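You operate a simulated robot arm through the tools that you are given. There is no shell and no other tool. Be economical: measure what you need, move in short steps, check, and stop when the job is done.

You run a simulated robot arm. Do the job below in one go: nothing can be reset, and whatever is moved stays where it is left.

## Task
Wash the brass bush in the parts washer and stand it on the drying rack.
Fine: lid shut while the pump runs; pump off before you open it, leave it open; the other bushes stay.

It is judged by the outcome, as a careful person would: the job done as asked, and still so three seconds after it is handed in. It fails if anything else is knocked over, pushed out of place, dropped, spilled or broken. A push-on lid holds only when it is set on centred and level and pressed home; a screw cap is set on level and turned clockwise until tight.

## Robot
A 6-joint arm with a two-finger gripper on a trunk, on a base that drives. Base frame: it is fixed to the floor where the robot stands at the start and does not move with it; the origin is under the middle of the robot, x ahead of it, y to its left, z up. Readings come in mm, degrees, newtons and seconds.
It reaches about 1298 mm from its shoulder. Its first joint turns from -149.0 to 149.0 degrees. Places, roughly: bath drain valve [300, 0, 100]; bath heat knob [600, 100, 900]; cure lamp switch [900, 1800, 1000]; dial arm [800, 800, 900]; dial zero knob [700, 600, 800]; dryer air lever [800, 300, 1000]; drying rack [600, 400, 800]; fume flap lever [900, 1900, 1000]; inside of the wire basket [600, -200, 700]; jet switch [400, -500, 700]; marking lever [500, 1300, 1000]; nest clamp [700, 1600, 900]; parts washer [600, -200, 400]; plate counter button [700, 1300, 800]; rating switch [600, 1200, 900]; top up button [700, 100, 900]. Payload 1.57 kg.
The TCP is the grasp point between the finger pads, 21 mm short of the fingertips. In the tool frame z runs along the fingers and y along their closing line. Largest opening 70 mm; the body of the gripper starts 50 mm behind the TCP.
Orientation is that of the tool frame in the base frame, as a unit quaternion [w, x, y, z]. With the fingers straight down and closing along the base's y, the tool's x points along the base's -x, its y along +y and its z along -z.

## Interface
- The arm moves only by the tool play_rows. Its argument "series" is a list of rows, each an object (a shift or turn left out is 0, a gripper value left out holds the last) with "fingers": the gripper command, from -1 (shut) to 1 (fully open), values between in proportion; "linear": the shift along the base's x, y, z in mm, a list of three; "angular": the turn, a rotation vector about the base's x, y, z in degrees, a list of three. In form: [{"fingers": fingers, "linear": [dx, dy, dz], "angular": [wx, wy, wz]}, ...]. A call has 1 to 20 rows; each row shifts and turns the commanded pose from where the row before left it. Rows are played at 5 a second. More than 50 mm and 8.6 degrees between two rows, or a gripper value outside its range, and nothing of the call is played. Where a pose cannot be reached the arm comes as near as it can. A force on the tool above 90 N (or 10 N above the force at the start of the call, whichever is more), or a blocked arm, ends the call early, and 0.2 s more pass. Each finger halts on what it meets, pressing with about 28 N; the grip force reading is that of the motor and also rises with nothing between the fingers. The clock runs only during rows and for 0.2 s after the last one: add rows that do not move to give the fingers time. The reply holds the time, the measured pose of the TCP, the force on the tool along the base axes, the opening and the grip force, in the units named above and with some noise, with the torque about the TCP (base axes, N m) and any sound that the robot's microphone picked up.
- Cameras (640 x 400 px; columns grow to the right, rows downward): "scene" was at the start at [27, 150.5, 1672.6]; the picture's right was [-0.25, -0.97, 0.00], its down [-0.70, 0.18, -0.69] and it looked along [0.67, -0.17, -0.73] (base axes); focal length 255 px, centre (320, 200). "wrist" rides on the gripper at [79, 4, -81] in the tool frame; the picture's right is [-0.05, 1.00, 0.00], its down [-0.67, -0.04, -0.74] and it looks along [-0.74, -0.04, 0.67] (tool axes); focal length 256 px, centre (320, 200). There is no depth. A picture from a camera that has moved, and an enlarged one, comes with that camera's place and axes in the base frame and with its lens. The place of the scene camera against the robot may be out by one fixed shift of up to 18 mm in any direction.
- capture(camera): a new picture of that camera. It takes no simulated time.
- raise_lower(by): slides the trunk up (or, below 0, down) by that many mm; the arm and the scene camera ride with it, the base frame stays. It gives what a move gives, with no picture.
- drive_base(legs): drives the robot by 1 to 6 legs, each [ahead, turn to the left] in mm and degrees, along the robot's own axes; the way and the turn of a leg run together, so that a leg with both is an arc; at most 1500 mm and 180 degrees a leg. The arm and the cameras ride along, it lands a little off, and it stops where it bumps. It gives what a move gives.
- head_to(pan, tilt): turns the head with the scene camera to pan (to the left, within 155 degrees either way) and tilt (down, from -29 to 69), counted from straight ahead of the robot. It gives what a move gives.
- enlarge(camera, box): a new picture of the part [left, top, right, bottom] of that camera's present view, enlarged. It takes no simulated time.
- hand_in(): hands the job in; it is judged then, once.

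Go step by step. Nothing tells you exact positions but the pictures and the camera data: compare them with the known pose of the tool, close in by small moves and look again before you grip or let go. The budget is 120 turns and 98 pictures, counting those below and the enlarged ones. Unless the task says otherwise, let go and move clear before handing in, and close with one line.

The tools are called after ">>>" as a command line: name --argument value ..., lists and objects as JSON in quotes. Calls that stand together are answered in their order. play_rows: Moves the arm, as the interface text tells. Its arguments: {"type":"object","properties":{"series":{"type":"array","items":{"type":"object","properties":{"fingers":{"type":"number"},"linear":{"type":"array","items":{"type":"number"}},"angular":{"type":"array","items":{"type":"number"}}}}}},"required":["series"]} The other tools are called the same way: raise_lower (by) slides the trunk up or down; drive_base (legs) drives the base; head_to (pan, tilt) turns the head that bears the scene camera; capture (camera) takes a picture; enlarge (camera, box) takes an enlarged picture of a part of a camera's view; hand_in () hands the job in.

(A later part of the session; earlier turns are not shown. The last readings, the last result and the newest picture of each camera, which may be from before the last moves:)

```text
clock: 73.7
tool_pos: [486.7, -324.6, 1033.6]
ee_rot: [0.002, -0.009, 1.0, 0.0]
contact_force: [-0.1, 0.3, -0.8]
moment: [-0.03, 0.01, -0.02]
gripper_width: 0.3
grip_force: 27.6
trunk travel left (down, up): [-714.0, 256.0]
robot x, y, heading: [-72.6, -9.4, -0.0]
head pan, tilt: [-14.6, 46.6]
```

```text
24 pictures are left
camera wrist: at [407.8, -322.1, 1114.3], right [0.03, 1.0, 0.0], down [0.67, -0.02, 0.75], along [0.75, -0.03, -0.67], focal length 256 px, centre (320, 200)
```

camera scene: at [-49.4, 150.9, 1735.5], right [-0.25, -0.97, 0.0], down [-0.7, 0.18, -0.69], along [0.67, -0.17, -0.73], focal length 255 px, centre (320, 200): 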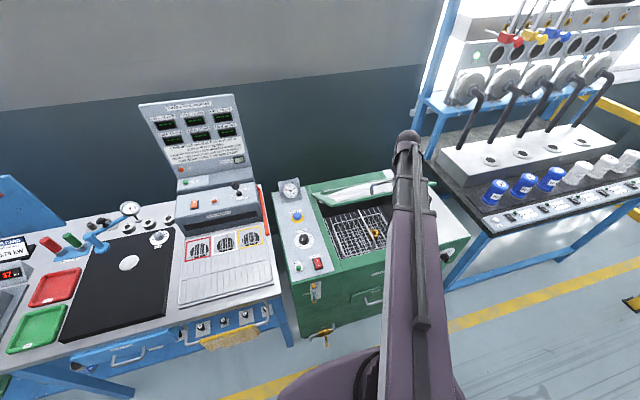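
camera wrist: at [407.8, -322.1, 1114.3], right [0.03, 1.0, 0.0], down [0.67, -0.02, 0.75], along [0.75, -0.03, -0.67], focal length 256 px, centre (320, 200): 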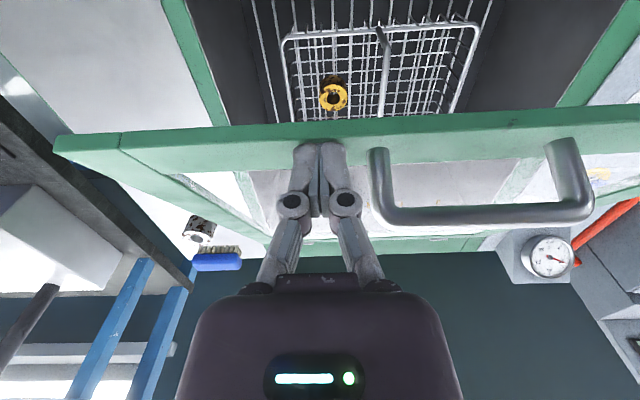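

The lid follows smoothly with almost no force. Continue lowering.

>>> raise_lower --by -50

>>> play_rows --series '[{"fingers": -1, "linear": [-12, 0, 0]}, {"linear": [-10, 0, 0]}, {"linear": [0, 0, 0]}]'

>>> raise_lower --by -50

>>> play_rows --series '[{"fingers": -1, "linear": [-8, 0, 0]}, {"linear": [0, 0, 0]}]'

>>> capture --camera "wrist"

```text
clock: 74.6
tool_pos: [486.3, -325.2, 984.3]
ee_rot: [0.001, -0.01, 1.0, -0.001]
contact_force: [0.1, 0.9, -0.3]
moment: [0.02, 0.01, -0.02]
gripper_width: 0.3
grip_force: 28.2
trunk travel left (down, up): [-664.0, 306.0]
robot x, y, heading: [-78.2, -7.7, 0.1]
head pan, tilt: [-14.6, 46.6]
```

```text
clock: 75.4
tool_pos: [463.5, -322.5, 982.8]
ee_rot: [0.0, -0.01, 1.0, -0.001]
contact_force: [0.0, 0.7, 0.0]
moment: [0.05, 0.04, -0.01]
gripper_width: 0.0
grip_force: 28.0
trunk travel left (down, up): [-664.0, 306.0]
robot x, y, heading: [-76.8, -12.5, 0.1]
head pan, tilt: [-14.6, 46.6]
```

```text
clock: 76.3
tool_pos: [462.3, -323.9, 932.4]
ee_rot: [0.001, -0.01, 1.0, -0.001]
contact_force: [0.1, -0.3, -0.6]
moment: [0.03, -0.03, -0.02]
gripper_width: 0.0
grip_force: 28.6
trunk travel left (down, up): [-614.0, 356.0]
robot x, y, heading: [-74.9, -10.4, 0.3]
head pan, tilt: [-14.6, 46.6]
```

```text
clock: 76.9
tool_pos: [454.1, -324.6, 933.3]
ee_rot: [0.001, -0.009, 1.0, -0.001]
contact_force: [0.0, -0.4, -0.4]
moment: [0.01, 0.02, -0.02]
gripper_width: 0.0
grip_force: 28.6
trunk travel left (down, up): [-614.0, 356.0]
robot x, y, heading: [-76.9, -13.2, 0.2]
head pan, tilt: [-14.6, 46.6]
```

```text
23 pictures are left
camera wrist: at [376.1, -320.8, 1014.4], right [0.03, 1.0, 0.0], down [0.67, -0.02, 0.75], along [0.75, -0.03, -0.67], focal length 256 px, centre (320, 200)
```

wrist: 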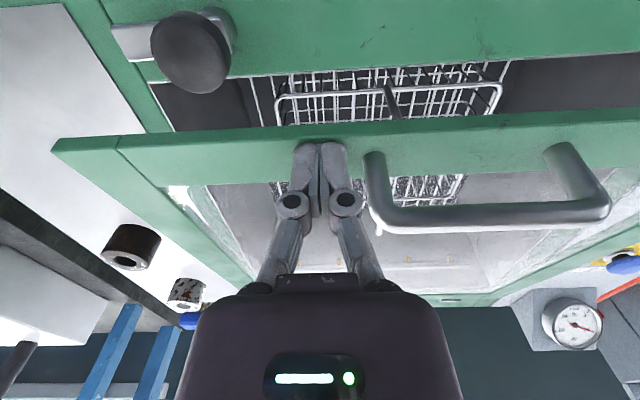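

>>> raise_lower --by -35

>>> raise_lower --by -15

>>> raise_lower --by -8

>>> capture --camera "wrist"

```text
clock: 77.7
tool_pos: [454.6, -323.4, 898.9]
ee_rot: [0.001, -0.01, 1.0, -0.002]
contact_force: [-0.4, 0.7, 0.3]
moment: [0.0, 0.0, 0.01]
gripper_width: 0.0
grip_force: 28.8
trunk travel left (down, up): [-579.0, 391.0]
robot x, y, heading: [-74.2, -11.2, 0.2]
head pan, tilt: [-14.6, 46.6]
```

```text
clock: 78.3
tool_pos: [453.8, -323.0, 883.7]
ee_rot: [0.001, -0.009, 1.0, 0.0]
contact_force: [0.2, -0.5, 0.1]
moment: [-0.04, 0.01, 0.02]
gripper_width: 0.0
grip_force: 28.4
trunk travel left (down, up): [-564.0, 406.0]
robot x, y, heading: [-74.2, -13.0, 0.1]
head pan, tilt: [-14.6, 46.6]
```

```text
clock: 78.9
tool_pos: [453.9, -322.7, 875.6]
ee_rot: [0.001, -0.01, 1.0, -0.001]
contact_force: [-0.4, -0.4, -0.1]
moment: [0.0, 0.0, 0.02]
gripper_width: 0.0
grip_force: 29.0
trunk travel left (down, up): [-556.0, 414.0]
robot x, y, heading: [-77.4, -8.6, -0.0]
head pan, tilt: [-14.6, 46.6]
```

```text
22 pictures are left
camera wrist: at [376.1, -320.8, 956.3], right [0.03, 1.0, 0.0], down [0.67, -0.02, 0.75], along [0.75, -0.03, -0.67], focal length 256 px, centre (320, 200)
```

wrist: 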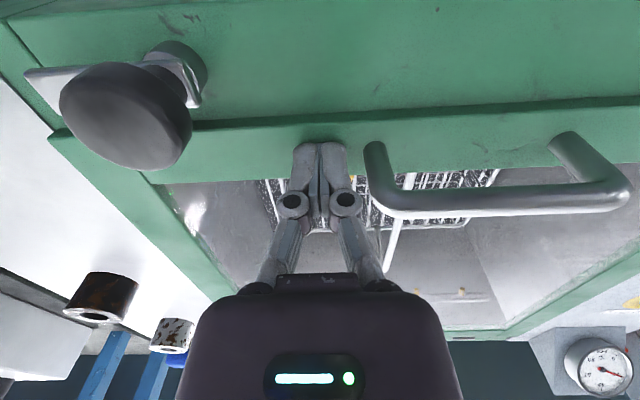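

>>> raise_lower --by -6

>>> raise_lower --by -5

>>> raise_lower --by -4

```text
clock: 79.5
tool_pos: [453.6, -324.1, 872.2]
ee_rot: [0.002, -0.01, 1.0, -0.002]
contact_force: [13.7, -7.3, 60.7]
moment: [-0.11, -0.05, 0.0]
gripper_width: 6.1
grip_force: 28.2
trunk travel left (down, up): [-550.0, 420.0]
robot x, y, heading: [-73.7, -9.8, -0.0]
head pan, tilt: [-14.6, 46.6]
```

```text
clock: 79.8
tool_pos: [454.7, -323.1, 872.6]
ee_rot: [0.004, -0.009, 1.0, -0.003]
contact_force: [0.0, 0.3, 57.7]
moment: [0.09, 0.26, -0.04]
gripper_width: 6.3
grip_force: 28.8
trunk travel left (down, up): [-550.0, 420.0]
robot x, y, heading: [-76.9, -8.4, 0.3]
head pan, tilt: [-14.6, 46.6]
stopped: the force on the tool passed its limit at 104 N (the readings are from after the stop); the commanded pose is now the measured one
```

```text
clock: 80.2
tool_pos: [455.7, -322.8, 870.5]
ee_rot: [0.005, -0.01, 1.0, -0.005]
contact_force: [-2.4, 2.8, 74.5]
moment: [0.12, 0.39, 0.02]
gripper_width: 5.9
grip_force: 28.4
trunk travel left (down, up): [-549.0, 421.0]
robot x, y, heading: [-75.9, -10.5, 0.2]
head pan, tilt: [-14.6, 46.6]
stopped: the force on the tool passed its limit at 102 N (the readings are from after the stop); the commanded pose is now the measured one
```

The lid is shut and pressed home. I'll lift off and move over to the pump switch on the left panel (about (454, 35)).

>>> raise_lower --by 80

>>> play_rows --series '[{"fingers": -1, "linear": [-5, 45, 0], "angular": [0, 0, 0]}, {"linear": [-5, 45, 0]}, {"linear": [-5, 45, 0]}, {"linear": [-5, 45, 0]}, {"linear": [-5, 45, 0]}, {"linear": [0, 45, 0]}, {"linear": [0, 45, 0]}, {"linear": [0, 45, 0]}, {"linear": [0, 0, 0]}]'

>>> capture --camera "wrist"

>>> capture --camera "scene"

```text
clock: 81.3
tool_pos: [458.0, -326.2, 947.9]
ee_rot: [0.003, -0.009, 1.0, -0.004]
contact_force: [-0.4, 0.7, -0.5]
moment: [-0.01, -0.03, 0.02]
gripper_width: 0.0
grip_force: 29.2
trunk travel left (down, up): [-629.0, 341.0]
robot x, y, heading: [-75.2, -9.9, 0.1]
head pan, tilt: [-14.6, 46.6]
```

```text
clock: 83.3
tool_pos: [463.8, 31.2, 948.8]
ee_rot: [0.003, -0.009, 1.0, -0.004]
contact_force: [-0.2, -0.2, 0.0]
moment: [0.01, 0.01, 0.02]
gripper_width: 0.1
grip_force: 28.6
out of reach, approached as far as the arm can: row 4, 5, 6
trunk travel left (down, up): [-629.0, 341.0]
robot x, y, heading: [-76.6, -10.9, 0.0]
head pan, tilt: [-14.6, 46.6]
```

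```text
21 pictures are left
camera wrist: at [384.5, 33.0, 1029.0], right [0.03, 1.0, -0.01], down [0.66, -0.02, 0.75], along [0.75, -0.03, -0.66], focal length 256 px, centre (320, 200)
```

wrist: 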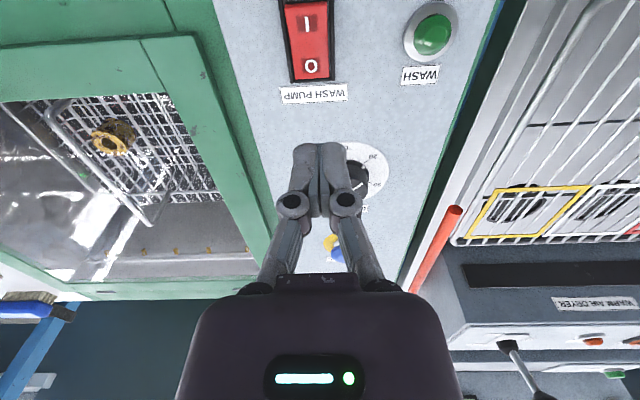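

```text
20 pictures are left
camera scene: at [-49.3, 151.1, 1620.7], right [-0.25, -0.97, 0.0], down [-0.7, 0.18, -0.69], along [0.67, -0.17, -0.73], focal length 255 px, centre (320, 200)
```

scene: 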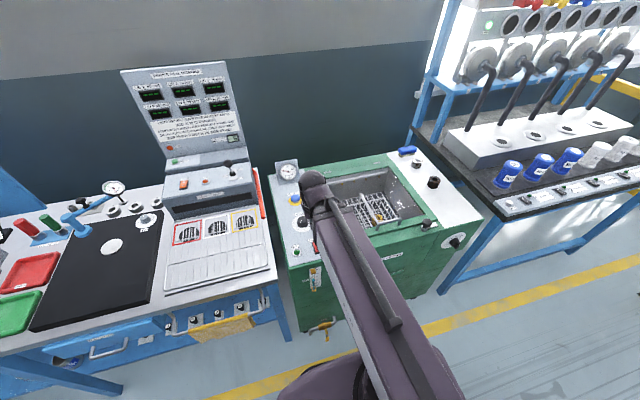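

The switch's I end is at about (429, 23) and O at (454, 24); it's too close to the shoulder now, so I'll back the base up 120 mm, then position over the I end.

>>> drive_base --legs '[[-120, 0]]'

```text
clock: 84.7
tool_pos: [346.0, 27.2, 947.7]
ee_rot: [0.004, -0.008, 1.0, -0.003]
contact_force: [0.9, -0.2, 0.0]
moment: [-0.02, 0.0, 0.0]
gripper_width: 0.2
grip_force: 28.5
trunk travel left (down, up): [-629.0, 341.0]
robot x, y, heading: [-191.5, -10.8, 0.1]
head pan, tilt: [-14.6, 46.6]
```

>>> play_rows --series '[{"fingers": -1, "linear": [40, -2, 0]}, {"linear": [40, -2, 0]}, {"linear": [0, 0, 0]}]'

>>> raise_lower --by -50

>>> capture --camera "wrist"

```text
clock: 85.5
tool_pos: [423.8, 24.8, 948.3]
ee_rot: [0.003, -0.008, 1.0, -0.004]
contact_force: [-0.1, -0.4, 0.2]
moment: [0.02, 0.02, 0.04]
gripper_width: 0.0
grip_force: 28.3
trunk travel left (down, up): [-629.0, 341.0]
robot x, y, heading: [-193.8, -7.8, 0.0]
head pan, tilt: [-14.6, 46.6]
```

```text
clock: 86.4
tool_pos: [424.8, 26.2, 898.1]
ee_rot: [0.003, -0.008, 1.0, -0.004]
contact_force: [-0.5, 0.3, 0.2]
moment: [0.02, 0.01, 0.0]
gripper_width: 0.0
grip_force: 28.4
trunk travel left (down, up): [-579.0, 391.0]
robot x, y, heading: [-193.3, -11.7, -0.1]
head pan, tilt: [-14.6, 46.6]
```

```text
19 pictures are left
camera wrist: at [344.7, 28.5, 979.0], right [0.04, 1.0, -0.01], down [0.66, -0.02, 0.75], along [0.75, -0.03, -0.66], focal length 256 px, centre (320, 200)
```

wrist: 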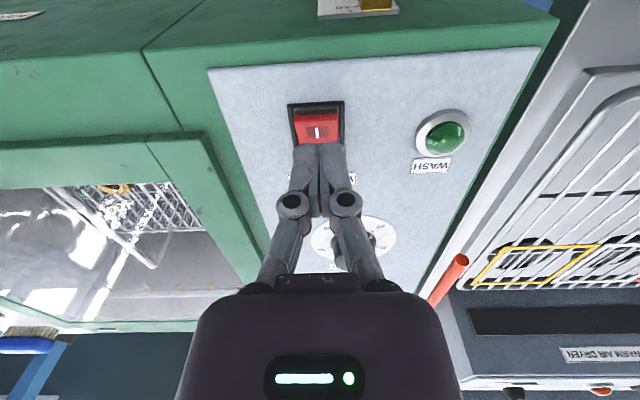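

The I end is at (429, 23). I'll press it down with the closed fingertips.

>>> play_rows --series '[{"fingers": -1, "linear": [2, -2, 0]}, {"linear": [0, 0, 0]}]'

>>> raise_lower --by -22

>>> raise_lower --by -6

>>> raise_lower --by -4

```text
clock: 87.0
tool_pos: [425.8, 22.4, 898.2]
ee_rot: [0.003, -0.008, 1.0, -0.004]
contact_force: [0.4, -0.6, -0.1]
moment: [-0.02, 0.01, 0.01]
gripper_width: 0.1
grip_force: 28.7
trunk travel left (down, up): [-579.0, 391.0]
robot x, y, heading: [-190.3, -10.9, 0.1]
head pan, tilt: [-14.6, 46.6]
```

```text
clock: 87.7
tool_pos: [424.9, 23.5, 876.0]
ee_rot: [0.003, -0.007, 1.0, -0.003]
contact_force: [0.4, -0.6, 0.5]
moment: [0.02, 0.03, -0.03]
gripper_width: 0.1
grip_force: 28.8
trunk travel left (down, up): [-557.0, 413.0]
robot x, y, heading: [-189.7, -8.3, -0.1]
head pan, tilt: [-14.6, 46.6]
```

```text
clock: 88.2
tool_pos: [424.1, 23.4, 871.1]
ee_rot: [0.006, -0.007, 1.0, -0.003]
contact_force: [10.6, 0.4, 49.6]
moment: [0.1, -0.6, 0.02]
gripper_width: 5.8
grip_force: 28.6
trunk travel left (down, up): [-551.0, 419.0]
robot x, y, heading: [-192.1, -9.0, 0.0]
head pan, tilt: [-14.6, 46.6]
heard: click
```

```text
clock: 88.6
tool_pos: [424.7, 23.3, 872.4]
ee_rot: [0.009, -0.008, 1.0, -0.004]
contact_force: [-3.7, 0.5, 59.2]
moment: [0.09, -0.39, 0.07]
gripper_width: 6.0
grip_force: 28.2
trunk travel left (down, up): [-551.0, 419.0]
robot x, y, heading: [-192.2, -10.6, -0.1]
head pan, tilt: [-14.6, 46.6]
stopped: the force on the tool passed its limit at 103 N (the readings are from after the stop); the commanded pose is now the measured one
```

Click heard. I'll lift the fingers and look at the panel.

>>> raise_lower --by 40

>>> capture --camera "wrist"

```text
clock: 89.4
tool_pos: [427.7, 24.3, 908.7]
ee_rot: [0.007, -0.008, 1.0, -0.003]
contact_force: [-0.3, -0.6, 0.7]
moment: [-0.02, -0.01, -0.02]
gripper_width: 0.0
grip_force: 28.7
trunk travel left (down, up): [-591.0, 379.0]
robot x, y, heading: [-193.6, -8.6, -0.1]
head pan, tilt: [-14.6, 46.6]
```

```text
18 pictures are left
camera wrist: at [348.7, 26.4, 989.8], right [0.04, 1.0, -0.01], down [0.66, -0.02, 0.75], along [0.75, -0.03, -0.66], focal length 256 px, centre (320, 200)
```

wrist: 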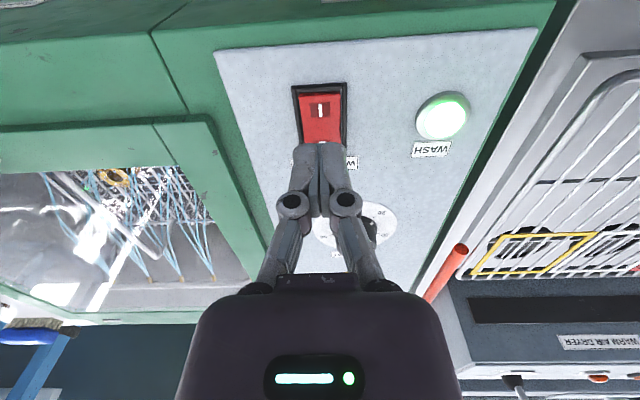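

The jets spray and the WASH lamp is lit. I'll let it run and watch the bush through the glass.

>>> play_rows --series '[{"fingers": -1}, {}, {}, {}, {}, {}, {}, {}, {}, {}, {}, {}, {}, {}, {}, {}, {}, {}, {}, {}]'

>>> play_rows --series '[{"fingers": -1}, {}, {}, {}, {}, {}, {}, {}, {}, {}, {}, {}, {}, {}, {}, {}, {}, {}, {}, {}]'

>>> play_rows --series '[{"fingers": -1}, {}, {}, {}, {}, {}, {}, {}, {}, {}, {}, {}, {}, {}, {}, {}, {}, {}, {}, {}]'

>>> capture --camera "wrist"

```text
clock: 93.6
tool_pos: [428.5, 23.0, 910.5]
ee_rot: [0.007, -0.008, 1.0, -0.004]
contact_force: [-0.4, -0.6, -0.6]
moment: [0.03, 0.01, -0.01]
gripper_width: 0.2
grip_force: 28.7
trunk travel left (down, up): [-591.0, 379.0]
robot x, y, heading: [-191.0, -11.2, 0.1]
head pan, tilt: [-14.6, 46.6]
```

```text
clock: 97.8
tool_pos: [428.6, 22.3, 910.0]
ee_rot: [0.007, -0.007, 1.0, -0.004]
contact_force: [-0.3, 0.4, 0.4]
moment: [-0.03, 0.04, -0.01]
gripper_width: 0.0
grip_force: 28.6
trunk travel left (down, up): [-591.0, 379.0]
robot x, y, heading: [-194.0, -12.4, 0.0]
head pan, tilt: [-14.6, 46.6]
```

```text
clock: 102.0
tool_pos: [429.3, 24.2, 909.5]
ee_rot: [0.007, -0.007, 1.0, -0.003]
contact_force: [0.0, -0.3, -1.0]
moment: [0.0, 0.0, -0.02]
gripper_width: 0.0
grip_force: 28.9
trunk travel left (down, up): [-591.0, 379.0]
robot x, y, heading: [-192.9, -13.0, 0.3]
head pan, tilt: [-14.6, 46.6]
```

```text
17 pictures are left
camera wrist: at [348.7, 26.4, 989.9], right [0.04, 1.0, -0.01], down [0.66, -0.02, 0.75], along [0.75, -0.03, -0.66], focal length 256 px, centre (320, 200)
```

wrist: 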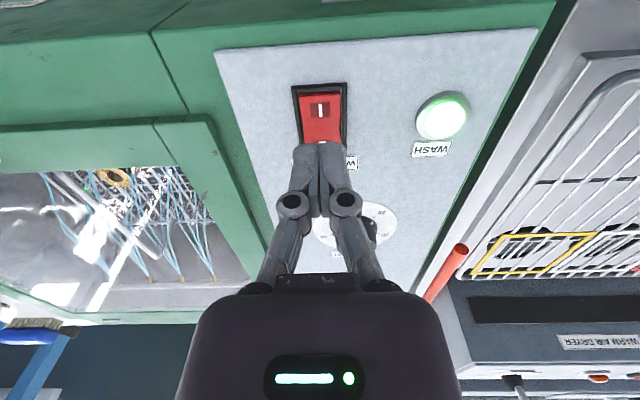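

>>> enlarge --camera "wrist" --box '[70, 155, 190, 230]'

```text
5.33 times, centred on (130, 192) of wrist
camera zoom: at [348.7, 26.4, 989.9], right [0.04, 1.0, -0.01], down [0.66, -0.02, 0.75], along [0.75, -0.03, -0.66], focal length 1365 px, centre (1333, 240)
```

zoom: 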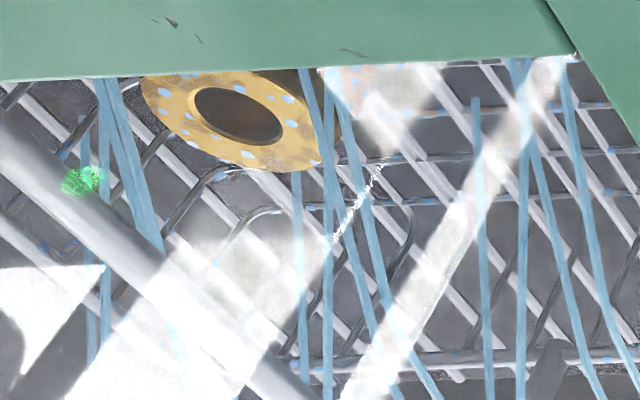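

The bush is wet and looking cleaner. I'll let it run longer and look again.

>>> play_rows --series '[{"fingers": -1}, {}, {}, {}, {}, {}, {}, {}, {}, {}, {}, {}, {}, {}, {}, {}, {}, {}, {}, {}]'

>>> play_rows --series '[{"fingers": -1}, {}, {}, {}, {}, {}, {}, {}, {}, {}, {}, {}, {}, {}, {}, {}, {}, {}, {}, {}]'

>>> play_rows --series '[{"fingers": -1}, {}, {}, {}, {}, {}, {}, {}, {}, {}, {}, {}, {}, {}, {}, {}, {}, {}, {}, {}]'

>>> play_rows --series '[{"fingers": -1}, {}, {}, {}, {}, {}, {}, {}, {}, {}, {}, {}, {}, {}, {}, {}, {}, {}, {}, {}]'

>>> play_rows --series '[{"fingers": -1}, {}, {}, {}, {}, {}, {}, {}, {}, {}, {}, {}, {}, {}, {}, {}, {}, {}, {}, {}]'

>>> play_rows --series '[{"fingers": -1}, {}, {}, {}, {}, {}, {}, {}, {}, {}, {}, {}, {}, {}, {}, {}, {}, {}, {}, {}]'

>>> enlarge --camera "wrist" --box '[70, 140, 190, 215]'

```text
clock: 106.2
tool_pos: [428.6, 23.3, 909.6]
ee_rot: [0.007, -0.008, 1.0, -0.004]
contact_force: [1.1, 0.0, -0.3]
moment: [-0.02, 0.02, -0.01]
gripper_width: 0.2
grip_force: 28.9
trunk travel left (down, up): [-591.0, 379.0]
robot x, y, heading: [-191.9, -11.1, 0.2]
head pan, tilt: [-14.6, 46.6]
```

```text
clock: 110.4
tool_pos: [427.7, 23.5, 909.5]
ee_rot: [0.006, -0.007, 1.0, -0.004]
contact_force: [-0.3, -0.3, -0.4]
moment: [-0.01, 0.01, -0.02]
gripper_width: 0.1
grip_force: 28.9
trunk travel left (down, up): [-591.0, 379.0]
robot x, y, heading: [-194.3, -12.8, -0.0]
head pan, tilt: [-14.6, 46.6]
```

```text
clock: 114.6
tool_pos: [427.8, 23.7, 909.4]
ee_rot: [0.008, -0.008, 1.0, -0.004]
contact_force: [-0.3, -0.1, 0.8]
moment: [0.0, -0.04, 0.03]
gripper_width: 0.0
grip_force: 28.0
trunk travel left (down, up): [-591.0, 379.0]
robot x, y, heading: [-191.0, -10.1, 0.1]
head pan, tilt: [-14.6, 46.6]
```

```text
clock: 118.8
tool_pos: [428.1, 23.7, 908.9]
ee_rot: [0.007, -0.008, 1.0, -0.003]
contact_force: [0.4, -0.6, -0.4]
moment: [0.01, 0.01, 0.0]
gripper_width: 0.0
grip_force: 28.8
trunk travel left (down, up): [-591.0, 379.0]
robot x, y, heading: [-194.3, -11.8, 0.1]
head pan, tilt: [-14.6, 46.6]
```

```text
clock: 123.0
tool_pos: [428.7, 23.0, 909.0]
ee_rot: [0.007, -0.008, 1.0, -0.004]
contact_force: [0.0, -0.1, 0.5]
moment: [0.0, 0.0, 0.02]
gripper_width: 0.1
grip_force: 28.5
trunk travel left (down, up): [-591.0, 379.0]
robot x, y, heading: [-195.0, -12.1, -0.2]
head pan, tilt: [-14.6, 46.6]
```

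```text
clock: 127.2
tool_pos: [429.0, 23.9, 909.9]
ee_rot: [0.007, -0.008, 1.0, -0.004]
contact_force: [-0.4, -0.1, -0.1]
moment: [0.04, -0.03, -0.01]
gripper_width: 0.0
grip_force: 28.9
trunk travel left (down, up): [-591.0, 379.0]
robot x, y, heading: [-195.4, -11.9, -0.2]
head pan, tilt: [-14.6, 46.6]
```

```text
5.33 times, centred on (130, 178) of wrist
camera zoom: at [348.7, 26.4, 989.9], right [0.04, 1.0, -0.01], down [0.66, -0.02, 0.75], along [0.75, -0.03, -0.66], focal length 1365 px, centre (1333, 320)
```

zoom: 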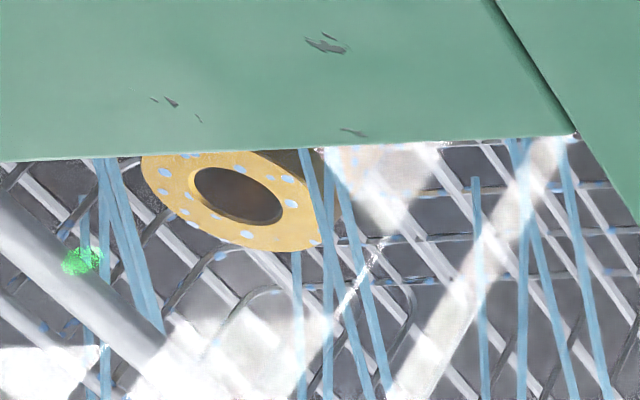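

The bush looks clean. A few more seconds for the far side, then I'll press the O end (x ≈ 455).

>>> play_rows --series '[{"fingers": -1}, {}, {}, {}, {}, {}, {}, {}, {}, {}, {}, {}, {}, {}, {}, {}, {}, {}, {}, {}]'

>>> play_rows --series '[{"fingers": -1}, {}, {}, {}, {}, {}, {}, {}, {}, {}, {}, {}, {}, {}, {}, {}, {}, {}, {}, {}]'

>>> play_rows --series '[{"fingers": -1, "linear": [15, 0, 0]}, {"linear": [14, 0, 0]}, {"linear": [0, 0, 0]}]'

>>> raise_lower --by -32

>>> raise_lower --by -5

>>> raise_lower --by -4

```text
clock: 131.4
tool_pos: [429.3, 22.4, 909.2]
ee_rot: [0.008, -0.007, 1.0, -0.003]
contact_force: [-0.3, 0.0, 0.3]
moment: [-0.03, -0.03, 0.02]
gripper_width: 0.3
grip_force: 28.7
trunk travel left (down, up): [-591.0, 379.0]
robot x, y, heading: [-191.6, -11.3, 0.0]
head pan, tilt: [-14.6, 46.6]
```

```text
clock: 135.6
tool_pos: [427.5, 23.6, 909.7]
ee_rot: [0.007, -0.008, 1.0, -0.003]
contact_force: [-0.9, -0.7, 0.1]
moment: [-0.05, -0.03, 0.02]
gripper_width: 0.0
grip_force: 28.6
trunk travel left (down, up): [-591.0, 379.0]
robot x, y, heading: [-190.4, -12.4, -0.1]
head pan, tilt: [-14.6, 46.6]
```

```text
clock: 136.4
tool_pos: [458.2, 22.4, 908.6]
ee_rot: [0.007, -0.007, 1.0, -0.003]
contact_force: [-0.5, -0.1, -0.4]
moment: [-0.01, 0.01, 0.0]
gripper_width: 0.0
grip_force: 28.5
trunk travel left (down, up): [-591.0, 379.0]
robot x, y, heading: [-193.6, -11.7, -0.2]
head pan, tilt: [-14.6, 46.6]
```

```text
clock: 137.2
tool_pos: [457.9, 22.4, 877.8]
ee_rot: [0.007, -0.008, 1.0, -0.003]
contact_force: [-0.4, 0.0, 0.1]
moment: [0.01, 0.02, -0.03]
gripper_width: 0.1
grip_force: 28.4
trunk travel left (down, up): [-559.0, 411.0]
robot x, y, heading: [-192.3, -15.5, -0.1]
head pan, tilt: [-14.6, 46.6]
```

```text
clock: 137.7
tool_pos: [458.2, 21.6, 871.7]
ee_rot: [0.007, -0.008, 1.0, -0.003]
contact_force: [0.2, 0.2, -0.6]
moment: [-0.02, -0.03, -0.02]
gripper_width: 0.3
grip_force: 28.4
trunk travel left (down, up): [-554.0, 416.0]
robot x, y, heading: [-193.7, -11.5, 0.0]
head pan, tilt: [-14.6, 46.6]
heard: click
```

```text
clock: 138.3
tool_pos: [456.6, 23.4, 871.6]
ee_rot: [0.01, -0.007, 1.0, -0.003]
contact_force: [21.8, 1.2, 73.2]
moment: [0.05, 0.06, -0.04]
gripper_width: 6.0
grip_force: 28.4
trunk travel left (down, up): [-550.0, 420.0]
robot x, y, heading: [-196.5, -10.7, -0.1]
head pan, tilt: [-14.6, 46.6]
```

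Pump switched off. I'll raise, straighten the tool, yaw it 90° and go above the lid handle (bar along y, near (468, −237, 880)).

>>> raise_lower --by 110

>>> play_rows --series '[{"fingers": 1, "linear": [0, -26, 0], "angular": [0, 1, 0]}, {"linear": [0, -26, 0], "angular": [0, 0, 8.2]}, {"linear": [0, -26, 0], "angular": [0, 0, 8.2]}, {"linear": [0, -26, 0], "angular": [0, 0, 8.2]}, {"linear": [0, -26, 0], "angular": [0, 0, 8.2]}, {"linear": [0, -26, 0], "angular": [0, 0, 8.2]}, {"linear": [0, -26, 0], "angular": [0, 0, 8.2]}, {"linear": [0, -26, 0], "angular": [0, 0, 8.2]}, {"linear": [0, -26, 0], "angular": [0, 0, 8.2]}, {"linear": [0, -26, 0], "angular": [0, 0, 8.2]}, {"linear": [0, 0, 0], "angular": [0, 0, 8.1]}, {"linear": [0, 0, 0], "angular": [0, 0, 8.1]}, {"linear": [0, 0, 0]}]'

>>> capture --camera "wrist"

>>> capture --camera "scene"

```text
clock: 139.7
tool_pos: [458.8, 22.6, 977.8]
ee_rot: [0.007, -0.007, 1.0, -0.003]
contact_force: [0.7, -0.1, 0.4]
moment: [0.03, 0.0, 0.0]
gripper_width: 0.1
grip_force: 28.6
trunk travel left (down, up): [-660.0, 310.0]
robot x, y, heading: [-195.1, -11.1, 0.1]
head pan, tilt: [-14.6, 46.6]
```

```text
clock: 142.5
tool_pos: [456.7, -237.1, 979.3]
ee_rot: [-0.001, 0.713, -0.701, 0.003]
contact_force: [-0.5, 0.0, 0.9]
moment: [0.0, -0.01, 0.0]
gripper_width: 70.1
grip_force: 0.1
trunk travel left (down, up): [-660.0, 310.0]
robot x, y, heading: [-194.4, -13.7, -0.1]
head pan, tilt: [-14.6, 46.6]
```

```text
14 pictures are left
camera wrist: at [454.9, -316.4, 1060.3], right [-1.0, 0.04, -0.01], down [0.02, 0.67, 0.74], along [0.03, 0.74, -0.67], focal length 256 px, centre (320, 200)
```

wrist: 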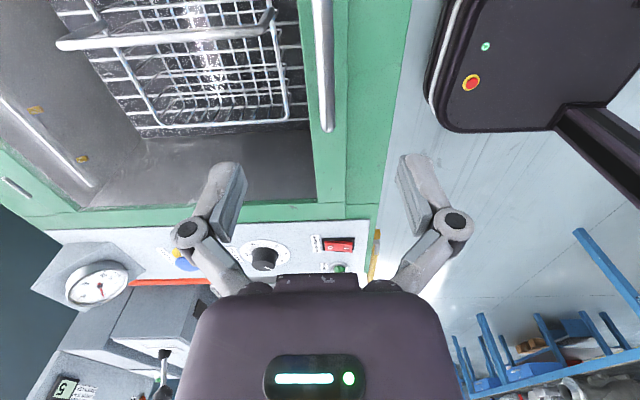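

```text
13 pictures are left
camera scene: at [-166.5, 150.6, 1651.2], right [-0.25, -0.97, 0.0], down [-0.7, 0.18, -0.69], along [0.67, -0.17, -0.73], focal length 255 px, centre (320, 200)
```

scene: 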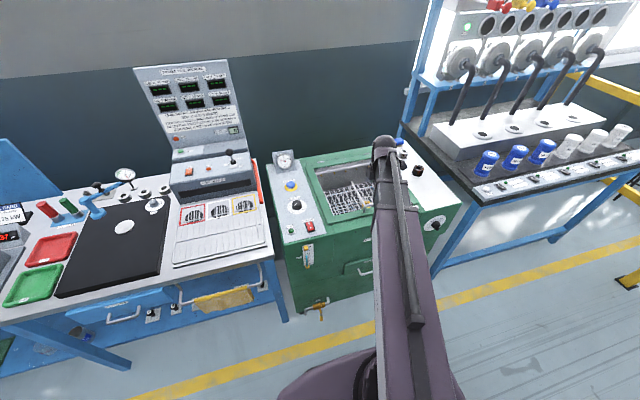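

Jets are off and the lamp is out. The bar runs at x ≈ 456; I'll shift to y −250, lower to z ≈ 882 and close on it.

>>> play_rows --series '[{"fingers": 1, "linear": [0, -13, 0]}, {"linear": [0, 0, 0]}]'

>>> raise_lower --by -97

>>> play_rows --series '[{"fingers": -1}, {}, {}, {}, {}, {}]'

```text
clock: 143.1
tool_pos: [457.2, -250.2, 978.8]
ee_rot: [-0.001, 0.713, -0.702, 0.004]
contact_force: [-0.5, 0.8, -0.5]
moment: [0.0, 0.03, 0.01]
gripper_width: 70.0
grip_force: 0.0
trunk travel left (down, up): [-660.0, 310.0]
robot x, y, heading: [-194.6, -13.7, 0.1]
head pan, tilt: [-14.6, 46.6]
```

```text
clock: 144.4
tool_pos: [456.7, -249.4, 881.1]
ee_rot: [-0.001, 0.712, -0.702, 0.003]
contact_force: [0.1, -1.1, 0.4]
moment: [-0.01, -0.03, 0.02]
gripper_width: 70.0
grip_force: 0.3
trunk travel left (down, up): [-563.0, 407.0]
robot x, y, heading: [-201.2, -9.4, 0.1]
head pan, tilt: [-14.6, 46.6]
```

```text
clock: 145.8
tool_pos: [454.5, -249.2, 883.2]
ee_rot: [-0.001, 0.712, -0.702, 0.003]
contact_force: [-27.4, -2.3, 1.3]
moment: [-0.41, -0.11, 0.31]
gripper_width: 10.8
grip_force: 32.2
trunk travel left (down, up): [-563.0, 407.0]
robot x, y, heading: [-189.7, -10.8, 0.2]
head pan, tilt: [-14.6, 46.6]
```

Gripped the bar (10.8 mm). I'll lift in small steps, following the lid's arc.

>>> play_rows --series '[{"fingers": -1, "linear": [-2, 0, 0]}, {"linear": [0, 0, 0]}]'

>>> raise_lower --by 30

>>> play_rows --series '[{"fingers": -1, "linear": [5, 0, 0]}, {"linear": [0, 0, 0]}]'

>>> raise_lower --by 30

>>> play_rows --series '[{"fingers": -1, "linear": [7, 0, 0]}, {"linear": [0, 0, 0]}]'

>>> capture --camera "wrist"

```text
clock: 146.4
tool_pos: [453.1, -250.3, 883.5]
ee_rot: [-0.001, 0.713, -0.702, 0.004]
contact_force: [-19.9, 3.4, 3.0]
moment: [-0.39, -0.1, 0.32]
gripper_width: 10.5
grip_force: 31.6
trunk travel left (down, up): [-563.0, 407.0]
robot x, y, heading: [-193.2, -13.2, 0.1]
head pan, tilt: [-14.6, 46.6]
```

```text
clock: 147.2
tool_pos: [458.8, -250.3, 911.3]
ee_rot: [-0.002, 0.713, -0.701, 0.004]
contact_force: [7.2, 7.2, -0.3]
moment: [0.38, -0.09, 0.37]
gripper_width: 10.7
grip_force: 31.8
trunk travel left (down, up): [-593.0, 377.0]
robot x, y, heading: [-194.9, -11.8, 0.1]
head pan, tilt: [-14.6, 46.6]
```

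```text
clock: 147.8
tool_pos: [458.6, -249.7, 911.2]
ee_rot: [0.0, 0.713, -0.701, 0.002]
contact_force: [-13.8, 7.9, -0.2]
moment: [0.44, 0.06, 0.32]
gripper_width: 10.4
grip_force: 32.4
trunk travel left (down, up): [-593.0, 377.0]
robot x, y, heading: [-191.4, -10.2, 0.0]
head pan, tilt: [-14.6, 46.6]
```

```text
clock: 148.5
tool_pos: [465.6, -249.3, 940.0]
ee_rot: [-0.001, 0.713, -0.701, 0.004]
contact_force: [17.5, 10.0, -4.1]
moment: [0.02, 0.0, 0.44]
gripper_width: 10.4
grip_force: 32.2
trunk travel left (down, up): [-623.0, 347.0]
robot x, y, heading: [-195.1, -10.5, -0.0]
head pan, tilt: [-14.6, 46.6]
```

```text
clock: 149.1
tool_pos: [465.0, -249.1, 942.5]
ee_rot: [0.0, 0.713, -0.701, 0.003]
contact_force: [-11.3, -0.6, 0.2]
moment: [0.47, 0.13, 0.41]
gripper_width: 10.7
grip_force: 32.3
trunk travel left (down, up): [-623.0, 347.0]
robot x, y, heading: [-193.6, -13.6, -0.2]
head pan, tilt: [-14.6, 46.6]
```

```text
12 pictures are left
camera wrist: at [462.3, -328.8, 1024.1], right [-1.0, 0.04, 0.0], down [0.02, 0.67, 0.74], along [0.03, 0.74, -0.67], focal length 256 px, centre (320, 200)
```

wrist: 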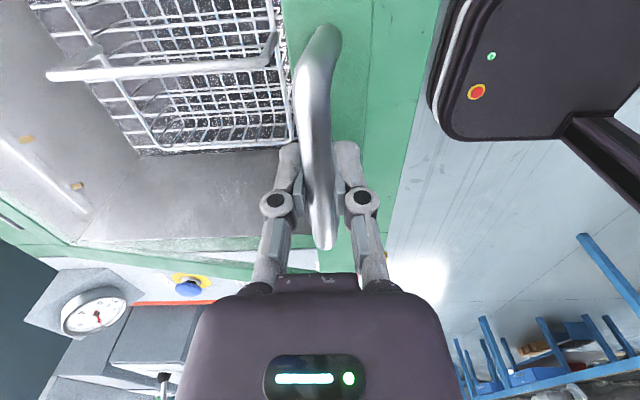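

The lid lifts with the handle. Continue the arc.

>>> raise_lower --by 30

>>> play_rows --series '[{"fingers": -1, "linear": [10, 0, 0]}, {"linear": [0, 0, 0]}]'

>>> raise_lower --by 28

>>> play_rows --series '[{"fingers": -1, "linear": [12, 0, 0]}, {"linear": [0, 0, 0]}]'

>>> raise_lower --by 25

>>> play_rows --series '[{"fingers": -1, "linear": [14, 0, 0]}, {"linear": [0, 0, 0]}]'

>>> raise_lower --by 25

>>> play_rows --series '[{"fingers": -1, "linear": [16, 0, 0]}, {"linear": [0, 0, 0]}]'

```text
clock: 149.8
tool_pos: [472.5, -249.7, 969.6]
ee_rot: [-0.001, 0.713, -0.701, 0.005]
contact_force: [29.7, 2.6, -10.2]
moment: [-0.18, 0.06, 0.33]
gripper_width: 10.5
grip_force: 32.3
trunk travel left (down, up): [-653.0, 317.0]
robot x, y, heading: [-193.4, -12.2, 0.2]
head pan, tilt: [-14.6, 46.6]
```

```text
clock: 150.4
tool_pos: [474.0, -249.1, 971.3]
ee_rot: [0.0, 0.713, -0.701, 0.003]
contact_force: [-10.3, 5.5, 1.3]
moment: [0.01, 0.12, 0.37]
gripper_width: 10.7
grip_force: 31.8
trunk travel left (down, up): [-653.0, 317.0]
robot x, y, heading: [-193.0, -9.6, 0.3]
head pan, tilt: [-14.6, 46.6]
```

```text
clock: 151.2
tool_pos: [484.1, -248.6, 996.0]
ee_rot: [-0.002, 0.713, -0.701, 0.003]
contact_force: [32.8, 12.3, -14.3]
moment: [0.29, 0.16, 0.37]
gripper_width: 10.8
grip_force: 32.1
trunk travel left (down, up): [-681.0, 289.0]
robot x, y, heading: [-191.2, -8.4, -0.0]
head pan, tilt: [-14.6, 46.6]
```

```text
clock: 151.8
tool_pos: [487.2, -248.3, 1001.0]
ee_rot: [-0.001, 0.712, -0.702, 0.003]
contact_force: [-11.1, 11.5, 1.7]
moment: [0.52, 0.09, 0.35]
gripper_width: 10.6
grip_force: 31.6
trunk travel left (down, up): [-681.0, 289.0]
robot x, y, heading: [-196.3, -14.0, 0.1]
head pan, tilt: [-14.6, 46.6]
```

```text
clock: 152.5
tool_pos: [497.1, -249.8, 1022.9]
ee_rot: [-0.002, 0.713, -0.702, 0.005]
contact_force: [31.8, 15.9, -15.3]
moment: [-0.34, 0.14, 0.37]
gripper_width: 10.8
grip_force: 32.3
trunk travel left (down, up): [-706.0, 264.0]
robot x, y, heading: [-192.2, -6.3, 0.0]
head pan, tilt: [-14.6, 46.6]
```

```text
clock: 153.1
tool_pos: [499.1, -248.4, 1026.7]
ee_rot: [0.001, 0.712, -0.702, 0.003]
contact_force: [-15.3, 12.2, 7.0]
moment: [0.56, 0.1, 0.37]
gripper_width: 10.7
grip_force: 31.8
trunk travel left (down, up): [-706.0, 264.0]
robot x, y, heading: [-192.6, -12.3, -0.0]
head pan, tilt: [-14.6, 46.6]
```

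```text
clock: 153.8
tool_pos: [509.4, -249.0, 1045.3]
ee_rot: [-0.002, 0.714, -0.7, 0.004]
contact_force: [31.5, 16.1, -20.6]
moment: [-0.4, 0.17, 0.37]
gripper_width: 10.8
grip_force: 31.6
trunk travel left (down, up): [-731.0, 239.0]
robot x, y, heading: [-190.8, -10.5, 0.1]
head pan, tilt: [-14.6, 46.6]
```

```text
clock: 154.4
tool_pos: [514.5, -248.9, 1052.3]
ee_rot: [0.0, 0.713, -0.701, 0.002]
contact_force: [-20.0, 7.7, 9.9]
moment: [0.58, 0.07, 0.38]
gripper_width: 10.8
grip_force: 31.9
trunk travel left (down, up): [-731.0, 239.0]
robot x, y, heading: [-192.7, -10.2, 0.0]
head pan, tilt: [-14.6, 46.6]
```

>>> raise_lower --by 20

>>> play_rows --series '[{"fingers": -1, "linear": [16, 0, 0]}, {"linear": [0, 0, 0]}]'

>>> raise_lower --by 18

>>> play_rows --series '[{"fingers": -1, "linear": [16, 0, 0]}, {"linear": [0, 0, 0]}]'

>>> capture --camera "wrist"

```text
clock: 155.1
tool_pos: [525.8, -247.3, 1066.9]
ee_rot: [-0.002, 0.713, -0.701, 0.004]
contact_force: [19.9, 12.6, -14.4]
moment: [-0.17, 0.04, 0.38]
gripper_width: 10.7
grip_force: 32.3
trunk travel left (down, up): [-751.0, 219.0]
robot x, y, heading: [-192.8, -4.6, 0.1]
head pan, tilt: [-14.6, 46.6]
```

```text
clock: 155.7
tool_pos: [528.5, -248.6, 1072.6]
ee_rot: [0.001, 0.713, -0.701, 0.004]
contact_force: [-24.0, 6.8, 17.1]
moment: [0.34, 0.09, 0.36]
gripper_width: 10.6
grip_force: 32.4
trunk travel left (down, up): [-751.0, 219.0]
robot x, y, heading: [-193.3, -12.9, -0.0]
head pan, tilt: [-14.6, 46.6]
```

```text
clock: 156.3
tool_pos: [540.6, -249.1, 1084.9]
ee_rot: [-0.002, 0.714, -0.701, 0.004]
contact_force: [13.0, 11.1, -9.8]
moment: [-0.15, -0.04, 0.38]
gripper_width: 10.8
grip_force: 31.9
trunk travel left (down, up): [-769.0, 201.0]
robot x, y, heading: [-192.5, -11.3, 0.3]
head pan, tilt: [-14.6, 46.6]
```

```text
clock: 156.9
tool_pos: [545.2, -248.3, 1091.6]
ee_rot: [-0.001, 0.712, -0.702, 0.004]
contact_force: [-26.4, 2.3, 21.1]
moment: [0.35, 0.02, 0.35]
gripper_width: 10.8
grip_force: 32.3
trunk travel left (down, up): [-769.0, 201.0]
robot x, y, heading: [-197.1, -11.4, -0.0]
head pan, tilt: [-14.6, 46.6]
```

```text
11 pictures are left
camera wrist: at [542.5, -327.5, 1173.0], right [-1.0, 0.04, -0.01], down [0.02, 0.67, 0.74], along [0.03, 0.74, -0.67], focal length 256 px, centre (320, 200)
```

wrist: 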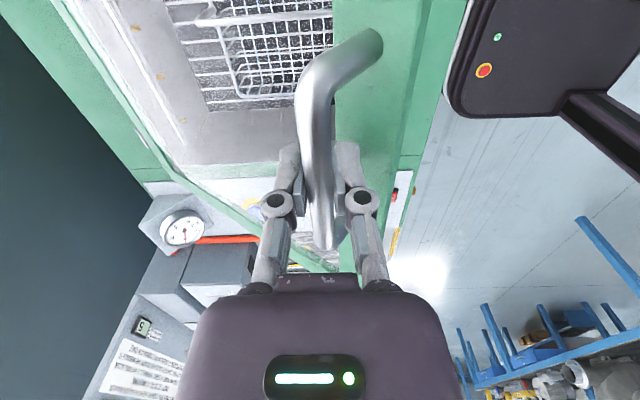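

The lid is about 38° up. I'll loosen the fingers slightly, rise, and see whether the lid stays.

>>> play_rows --series '[{"fingers": -0.35}, {}, {}]'

>>> raise_lower --by 100

>>> capture --camera "scene"

```text
clock: 157.7
tool_pos: [551.4, -248.3, 1088.0]
ee_rot: [-0.001, 0.712, -0.702, 0.003]
contact_force: [-0.6, 1.1, -0.5]
moment: [0.0, 0.0, -0.02]
gripper_width: 22.8
grip_force: 0.0
trunk travel left (down, up): [-769.0, 201.0]
robot x, y, heading: [-193.9, -8.7, 0.3]
head pan, tilt: [-14.6, 46.6]
```

```text
clock: 159.1
tool_pos: [552.1, -247.6, 1186.6]
ee_rot: [-0.001, 0.713, -0.701, 0.003]
contact_force: [0.3, 0.7, 0.0]
moment: [-0.02, 0.02, 0.01]
gripper_width: 22.5
grip_force: 0.1
trunk travel left (down, up): [-869.0, 101.0]
robot x, y, heading: [-194.5, -8.9, -0.0]
head pan, tilt: [-14.6, 46.6]
```

```text
10 pictures are left
camera scene: at [-166.3, 150.7, 1860.1], right [-0.25, -0.97, 0.0], down [-0.7, 0.18, -0.69], along [0.66, -0.17, -0.73], focal length 255 px, centre (320, 200)
```

scene: 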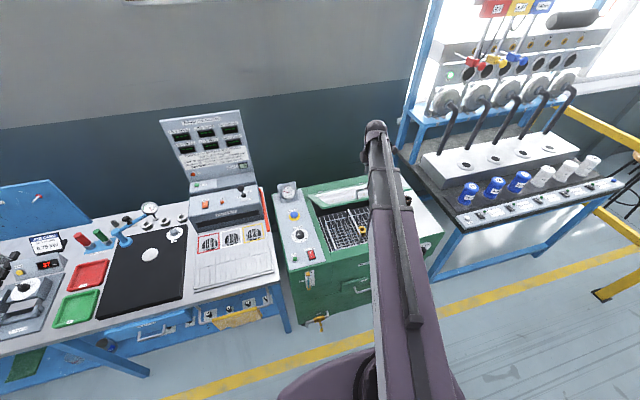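

The lid stays up by itself. I'll move the tool in front of its edge, yaw back, lower and push the lid back open.

>>> play_rows --series '[{"fingers": -1, "linear": [-12, 0, 0], "angular": [0, 0, -8.2]}, {"linear": [-12, 0, 0], "angular": [0, 0, -8.2]}, {"linear": [-12, 0, 0], "angular": [0, 0, -8.2]}, {"linear": [-12, 0, 0], "angular": [0, 0, -8.2]}, {"linear": [-12, 0, 0], "angular": [0, 0, -8.2]}, {"linear": [-12, 0, 0], "angular": [0, 0, -8.2]}, {"linear": [-12, 0, 0], "angular": [0, 0, -8.2]}, {"linear": [-12, 0, 0], "angular": [0, 0, -8.2]}, {"linear": [-12, 0, 0], "angular": [0, 0, -8.2]}, {"linear": [-12, 0, 0], "angular": [0, 0, -8.2]}, {"linear": [-12, 0, 0], "angular": [0, 0, -8]}, {"linear": [0, 0, 0]}]'

>>> raise_lower --by -115

>>> capture --camera "wrist"

```text
clock: 161.7
tool_pos: [420.9, -248.7, 1187.5]
ee_rot: [-0.001, -0.007, 1.0, -0.002]
contact_force: [-0.4, -0.1, -0.3]
moment: [0.02, -0.01, 0.02]
gripper_width: 0.0
grip_force: 27.7
trunk travel left (down, up): [-869.0, 101.0]
robot x, y, heading: [-192.8, -11.6, 0.4]
head pan, tilt: [-14.6, 46.6]
```

```text
clock: 163.1
tool_pos: [420.4, -249.1, 1072.8]
ee_rot: [-0.002, -0.008, 1.0, -0.003]
contact_force: [0.4, 0.8, -0.8]
moment: [0.0, 0.0, -0.03]
gripper_width: 0.1
grip_force: 27.9
trunk travel left (down, up): [-754.0, 216.0]
robot x, y, heading: [-190.3, -9.9, 0.1]
head pan, tilt: [-14.6, 46.6]
```

```text
9 pictures are left
camera wrist: at [342.1, -245.8, 1154.4], right [0.04, 1.0, -0.01], down [0.67, -0.02, 0.74], along [0.74, -0.03, -0.67], focal length 256 px, centre (320, 200)
```

wrist: 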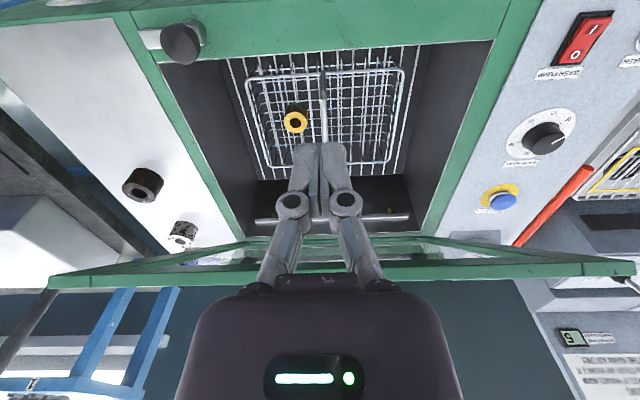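

The lid's edge is right ahead at about (515, 1062). I'll push it back along the arc, raising in between.

>>> raise_lower --by -8

>>> play_rows --series '[{"fingers": -1, "linear": [30, 0, 0]}, {"linear": [30, 0, 0]}, {"linear": [30, 0, 0]}, {"linear": [20, 0, 0]}, {"linear": [20, 0, 0]}, {"linear": [15, 0, 0]}, {"linear": [15, 0, 0]}]'

>>> raise_lower --by 25

>>> play_rows --series '[{"fingers": -1, "linear": [15, 0, 0]}, {"linear": [15, 0, 0]}, {"linear": [10, 0, 0]}]'

>>> raise_lower --by 40

>>> capture --camera "wrist"

```text
clock: 163.7
tool_pos: [421.0, -249.4, 1065.1]
ee_rot: [-0.002, -0.008, 1.0, -0.003]
contact_force: [1.0, 0.2, 0.1]
moment: [-0.03, 0.01, 0.01]
gripper_width: 0.0
grip_force: 28.2
trunk travel left (down, up): [-746.0, 224.0]
robot x, y, heading: [-193.3, -7.1, 0.3]
head pan, tilt: [-14.6, 46.6]
```

```text
clock: 164.8
tool_pos: [516.9, -246.2, 1069.5]
ee_rot: [-0.011, -0.008, 1.0, -0.003]
contact_force: [-44.4, -1.6, 34.4]
moment: [0.17, -1.36, 0.68]
gripper_width: 0.0
grip_force: 28.8
trunk travel left (down, up): [-746.0, 224.0]
robot x, y, heading: [-195.0, -11.2, -0.1]
head pan, tilt: [-14.6, 46.6]
stopped in row 5: the force on the tool passed its limit at 105 N (the readings are from after the stop); the commanded pose is now the measured one
```

```text
clock: 165.5
tool_pos: [531.0, -248.1, 1088.7]
ee_rot: [-0.008, -0.008, 1.0, -0.003]
contact_force: [-0.2, -0.2, -0.5]
moment: [-0.02, -0.02, -0.02]
gripper_width: 0.0
grip_force: 28.5
trunk travel left (down, up): [-771.0, 199.0]
robot x, y, heading: [-194.5, -10.7, 0.1]
head pan, tilt: [-14.6, 46.6]
```

```text
clock: 166.2
tool_pos: [541.3, -245.9, 1096.3]
ee_rot: [-0.02, -0.007, 1.0, -0.003]
contact_force: [-47.3, -4.9, 46.4]
moment: [0.31, -1.58, 0.75]
gripper_width: 0.0
grip_force: 28.6
trunk travel left (down, up): [-771.0, 199.0]
robot x, y, heading: [-192.4, -11.4, -0.0]
head pan, tilt: [-14.6, 46.6]
stopped in row 3: the force on the tool passed its limit at 98 N (the readings are from after the stop); the commanded pose is now the measured one
```

```text
clock: 167.1
tool_pos: [559.0, -247.9, 1129.2]
ee_rot: [-0.017, -0.007, 1.0, -0.002]
contact_force: [-0.1, -0.3, -0.7]
moment: [0.01, 0.03, 0.0]
gripper_width: 0.0
grip_force: 28.3
trunk travel left (down, up): [-811.0, 159.0]
robot x, y, heading: [-191.4, -10.4, -0.1]
head pan, tilt: [-14.6, 46.6]
```

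```text
8 pictures are left
camera wrist: at [482.4, -243.6, 1213.2], right [0.04, 1.0, -0.01], down [0.69, -0.02, 0.72], along [0.72, -0.03, -0.69], focal length 256 px, centre (320, 200)
```

wrist: 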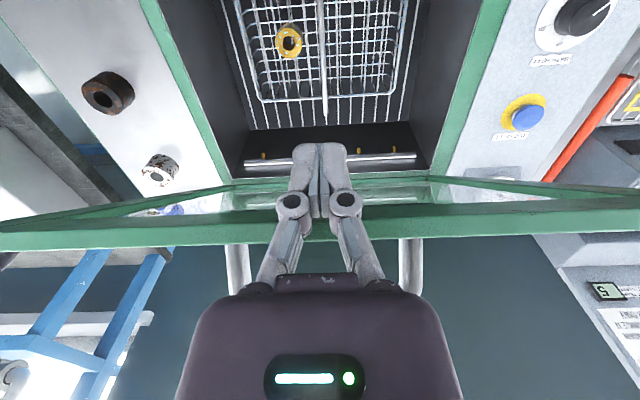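

The lid is now at about 53°. Correct the small tilt and keep pushing and raising.

>>> play_rows --series '[{"fingers": -1, "linear": [0, 0, 0], "angular": [0, -1.9, 0]}, {"linear": [12, 0, 0]}, {"linear": [12, 0, 0]}, {"linear": [12, 0, 0]}, {"linear": [12, 0, 0]}]'

>>> raise_lower --by 25

>>> play_rows --series '[{"fingers": -1, "linear": [12, 0, 0]}, {"linear": [12, 0, 0]}, {"linear": [12, 0, 0]}, {"linear": [12, 0, 0]}]'

>>> raise_lower --by 20

>>> play_rows --series '[{"fingers": -1, "linear": [12, 0, 0]}, {"linear": [12, 0, 0]}, {"linear": [12, 0, 0]}, {"linear": [12, 0, 0]}]'

```text
clock: 168.3
tool_pos: [590.8, -246.9, 1137.1]
ee_rot: [0.0, -0.006, 1.0, -0.003]
contact_force: [-43.9, -17.1, 60.4]
moment: [0.97, -1.49, 0.45]
gripper_width: 0.0
grip_force: 28.3
trunk travel left (down, up): [-811.0, 159.0]
robot x, y, heading: [-195.2, -9.6, 0.0]
head pan, tilt: [-14.6, 46.6]
```

```text
clock: 169.0
tool_pos: [604.3, -244.7, 1155.0]
ee_rot: [-0.001, -0.008, 1.0, -0.002]
contact_force: [0.6, -0.2, -0.1]
moment: [0.03, -0.02, 0.01]
gripper_width: 0.0
grip_force: 28.9
trunk travel left (down, up): [-836.0, 134.0]
robot x, y, heading: [-192.1, -8.1, 0.1]
head pan, tilt: [-14.6, 46.6]
```

```text
clock: 170.1
tool_pos: [633.1, -245.4, 1162.8]
ee_rot: [-0.002, -0.006, 1.0, -0.003]
contact_force: [-38.1, -1.8, 71.0]
moment: [0.58, -1.49, 0.73]
gripper_width: 0.0
grip_force: 28.6
trunk travel left (down, up): [-836.0, 134.0]
robot x, y, heading: [-195.4, -11.7, 0.1]
head pan, tilt: [-14.6, 46.6]
stopped in row 4: the force on the tool passed its limit at 92 N (the readings are from after the stop); the commanded pose is now the measured one
```

```text
clock: 170.8
tool_pos: [649.7, -247.4, 1174.8]
ee_rot: [-0.003, -0.006, 1.0, -0.003]
contact_force: [-0.5, -1.2, -0.3]
moment: [-0.03, -0.04, -0.02]
gripper_width: 0.0
grip_force: 29.0
trunk travel left (down, up): [-856.0, 114.0]
robot x, y, heading: [-195.5, -8.5, -0.0]
head pan, tilt: [-14.6, 46.6]
```

```text
clock: 171.8
tool_pos: [682.7, -245.2, 1184.9]
ee_rot: [-0.001, -0.006, 1.0, -0.004]
contact_force: [-30.3, -5.0, 84.2]
moment: [0.85, -1.36, 0.23]
gripper_width: 5.9
grip_force: 28.9
trunk travel left (down, up): [-856.0, 114.0]
robot x, y, heading: [-195.4, -13.0, -0.1]
head pan, tilt: [-14.6, 46.6]
```

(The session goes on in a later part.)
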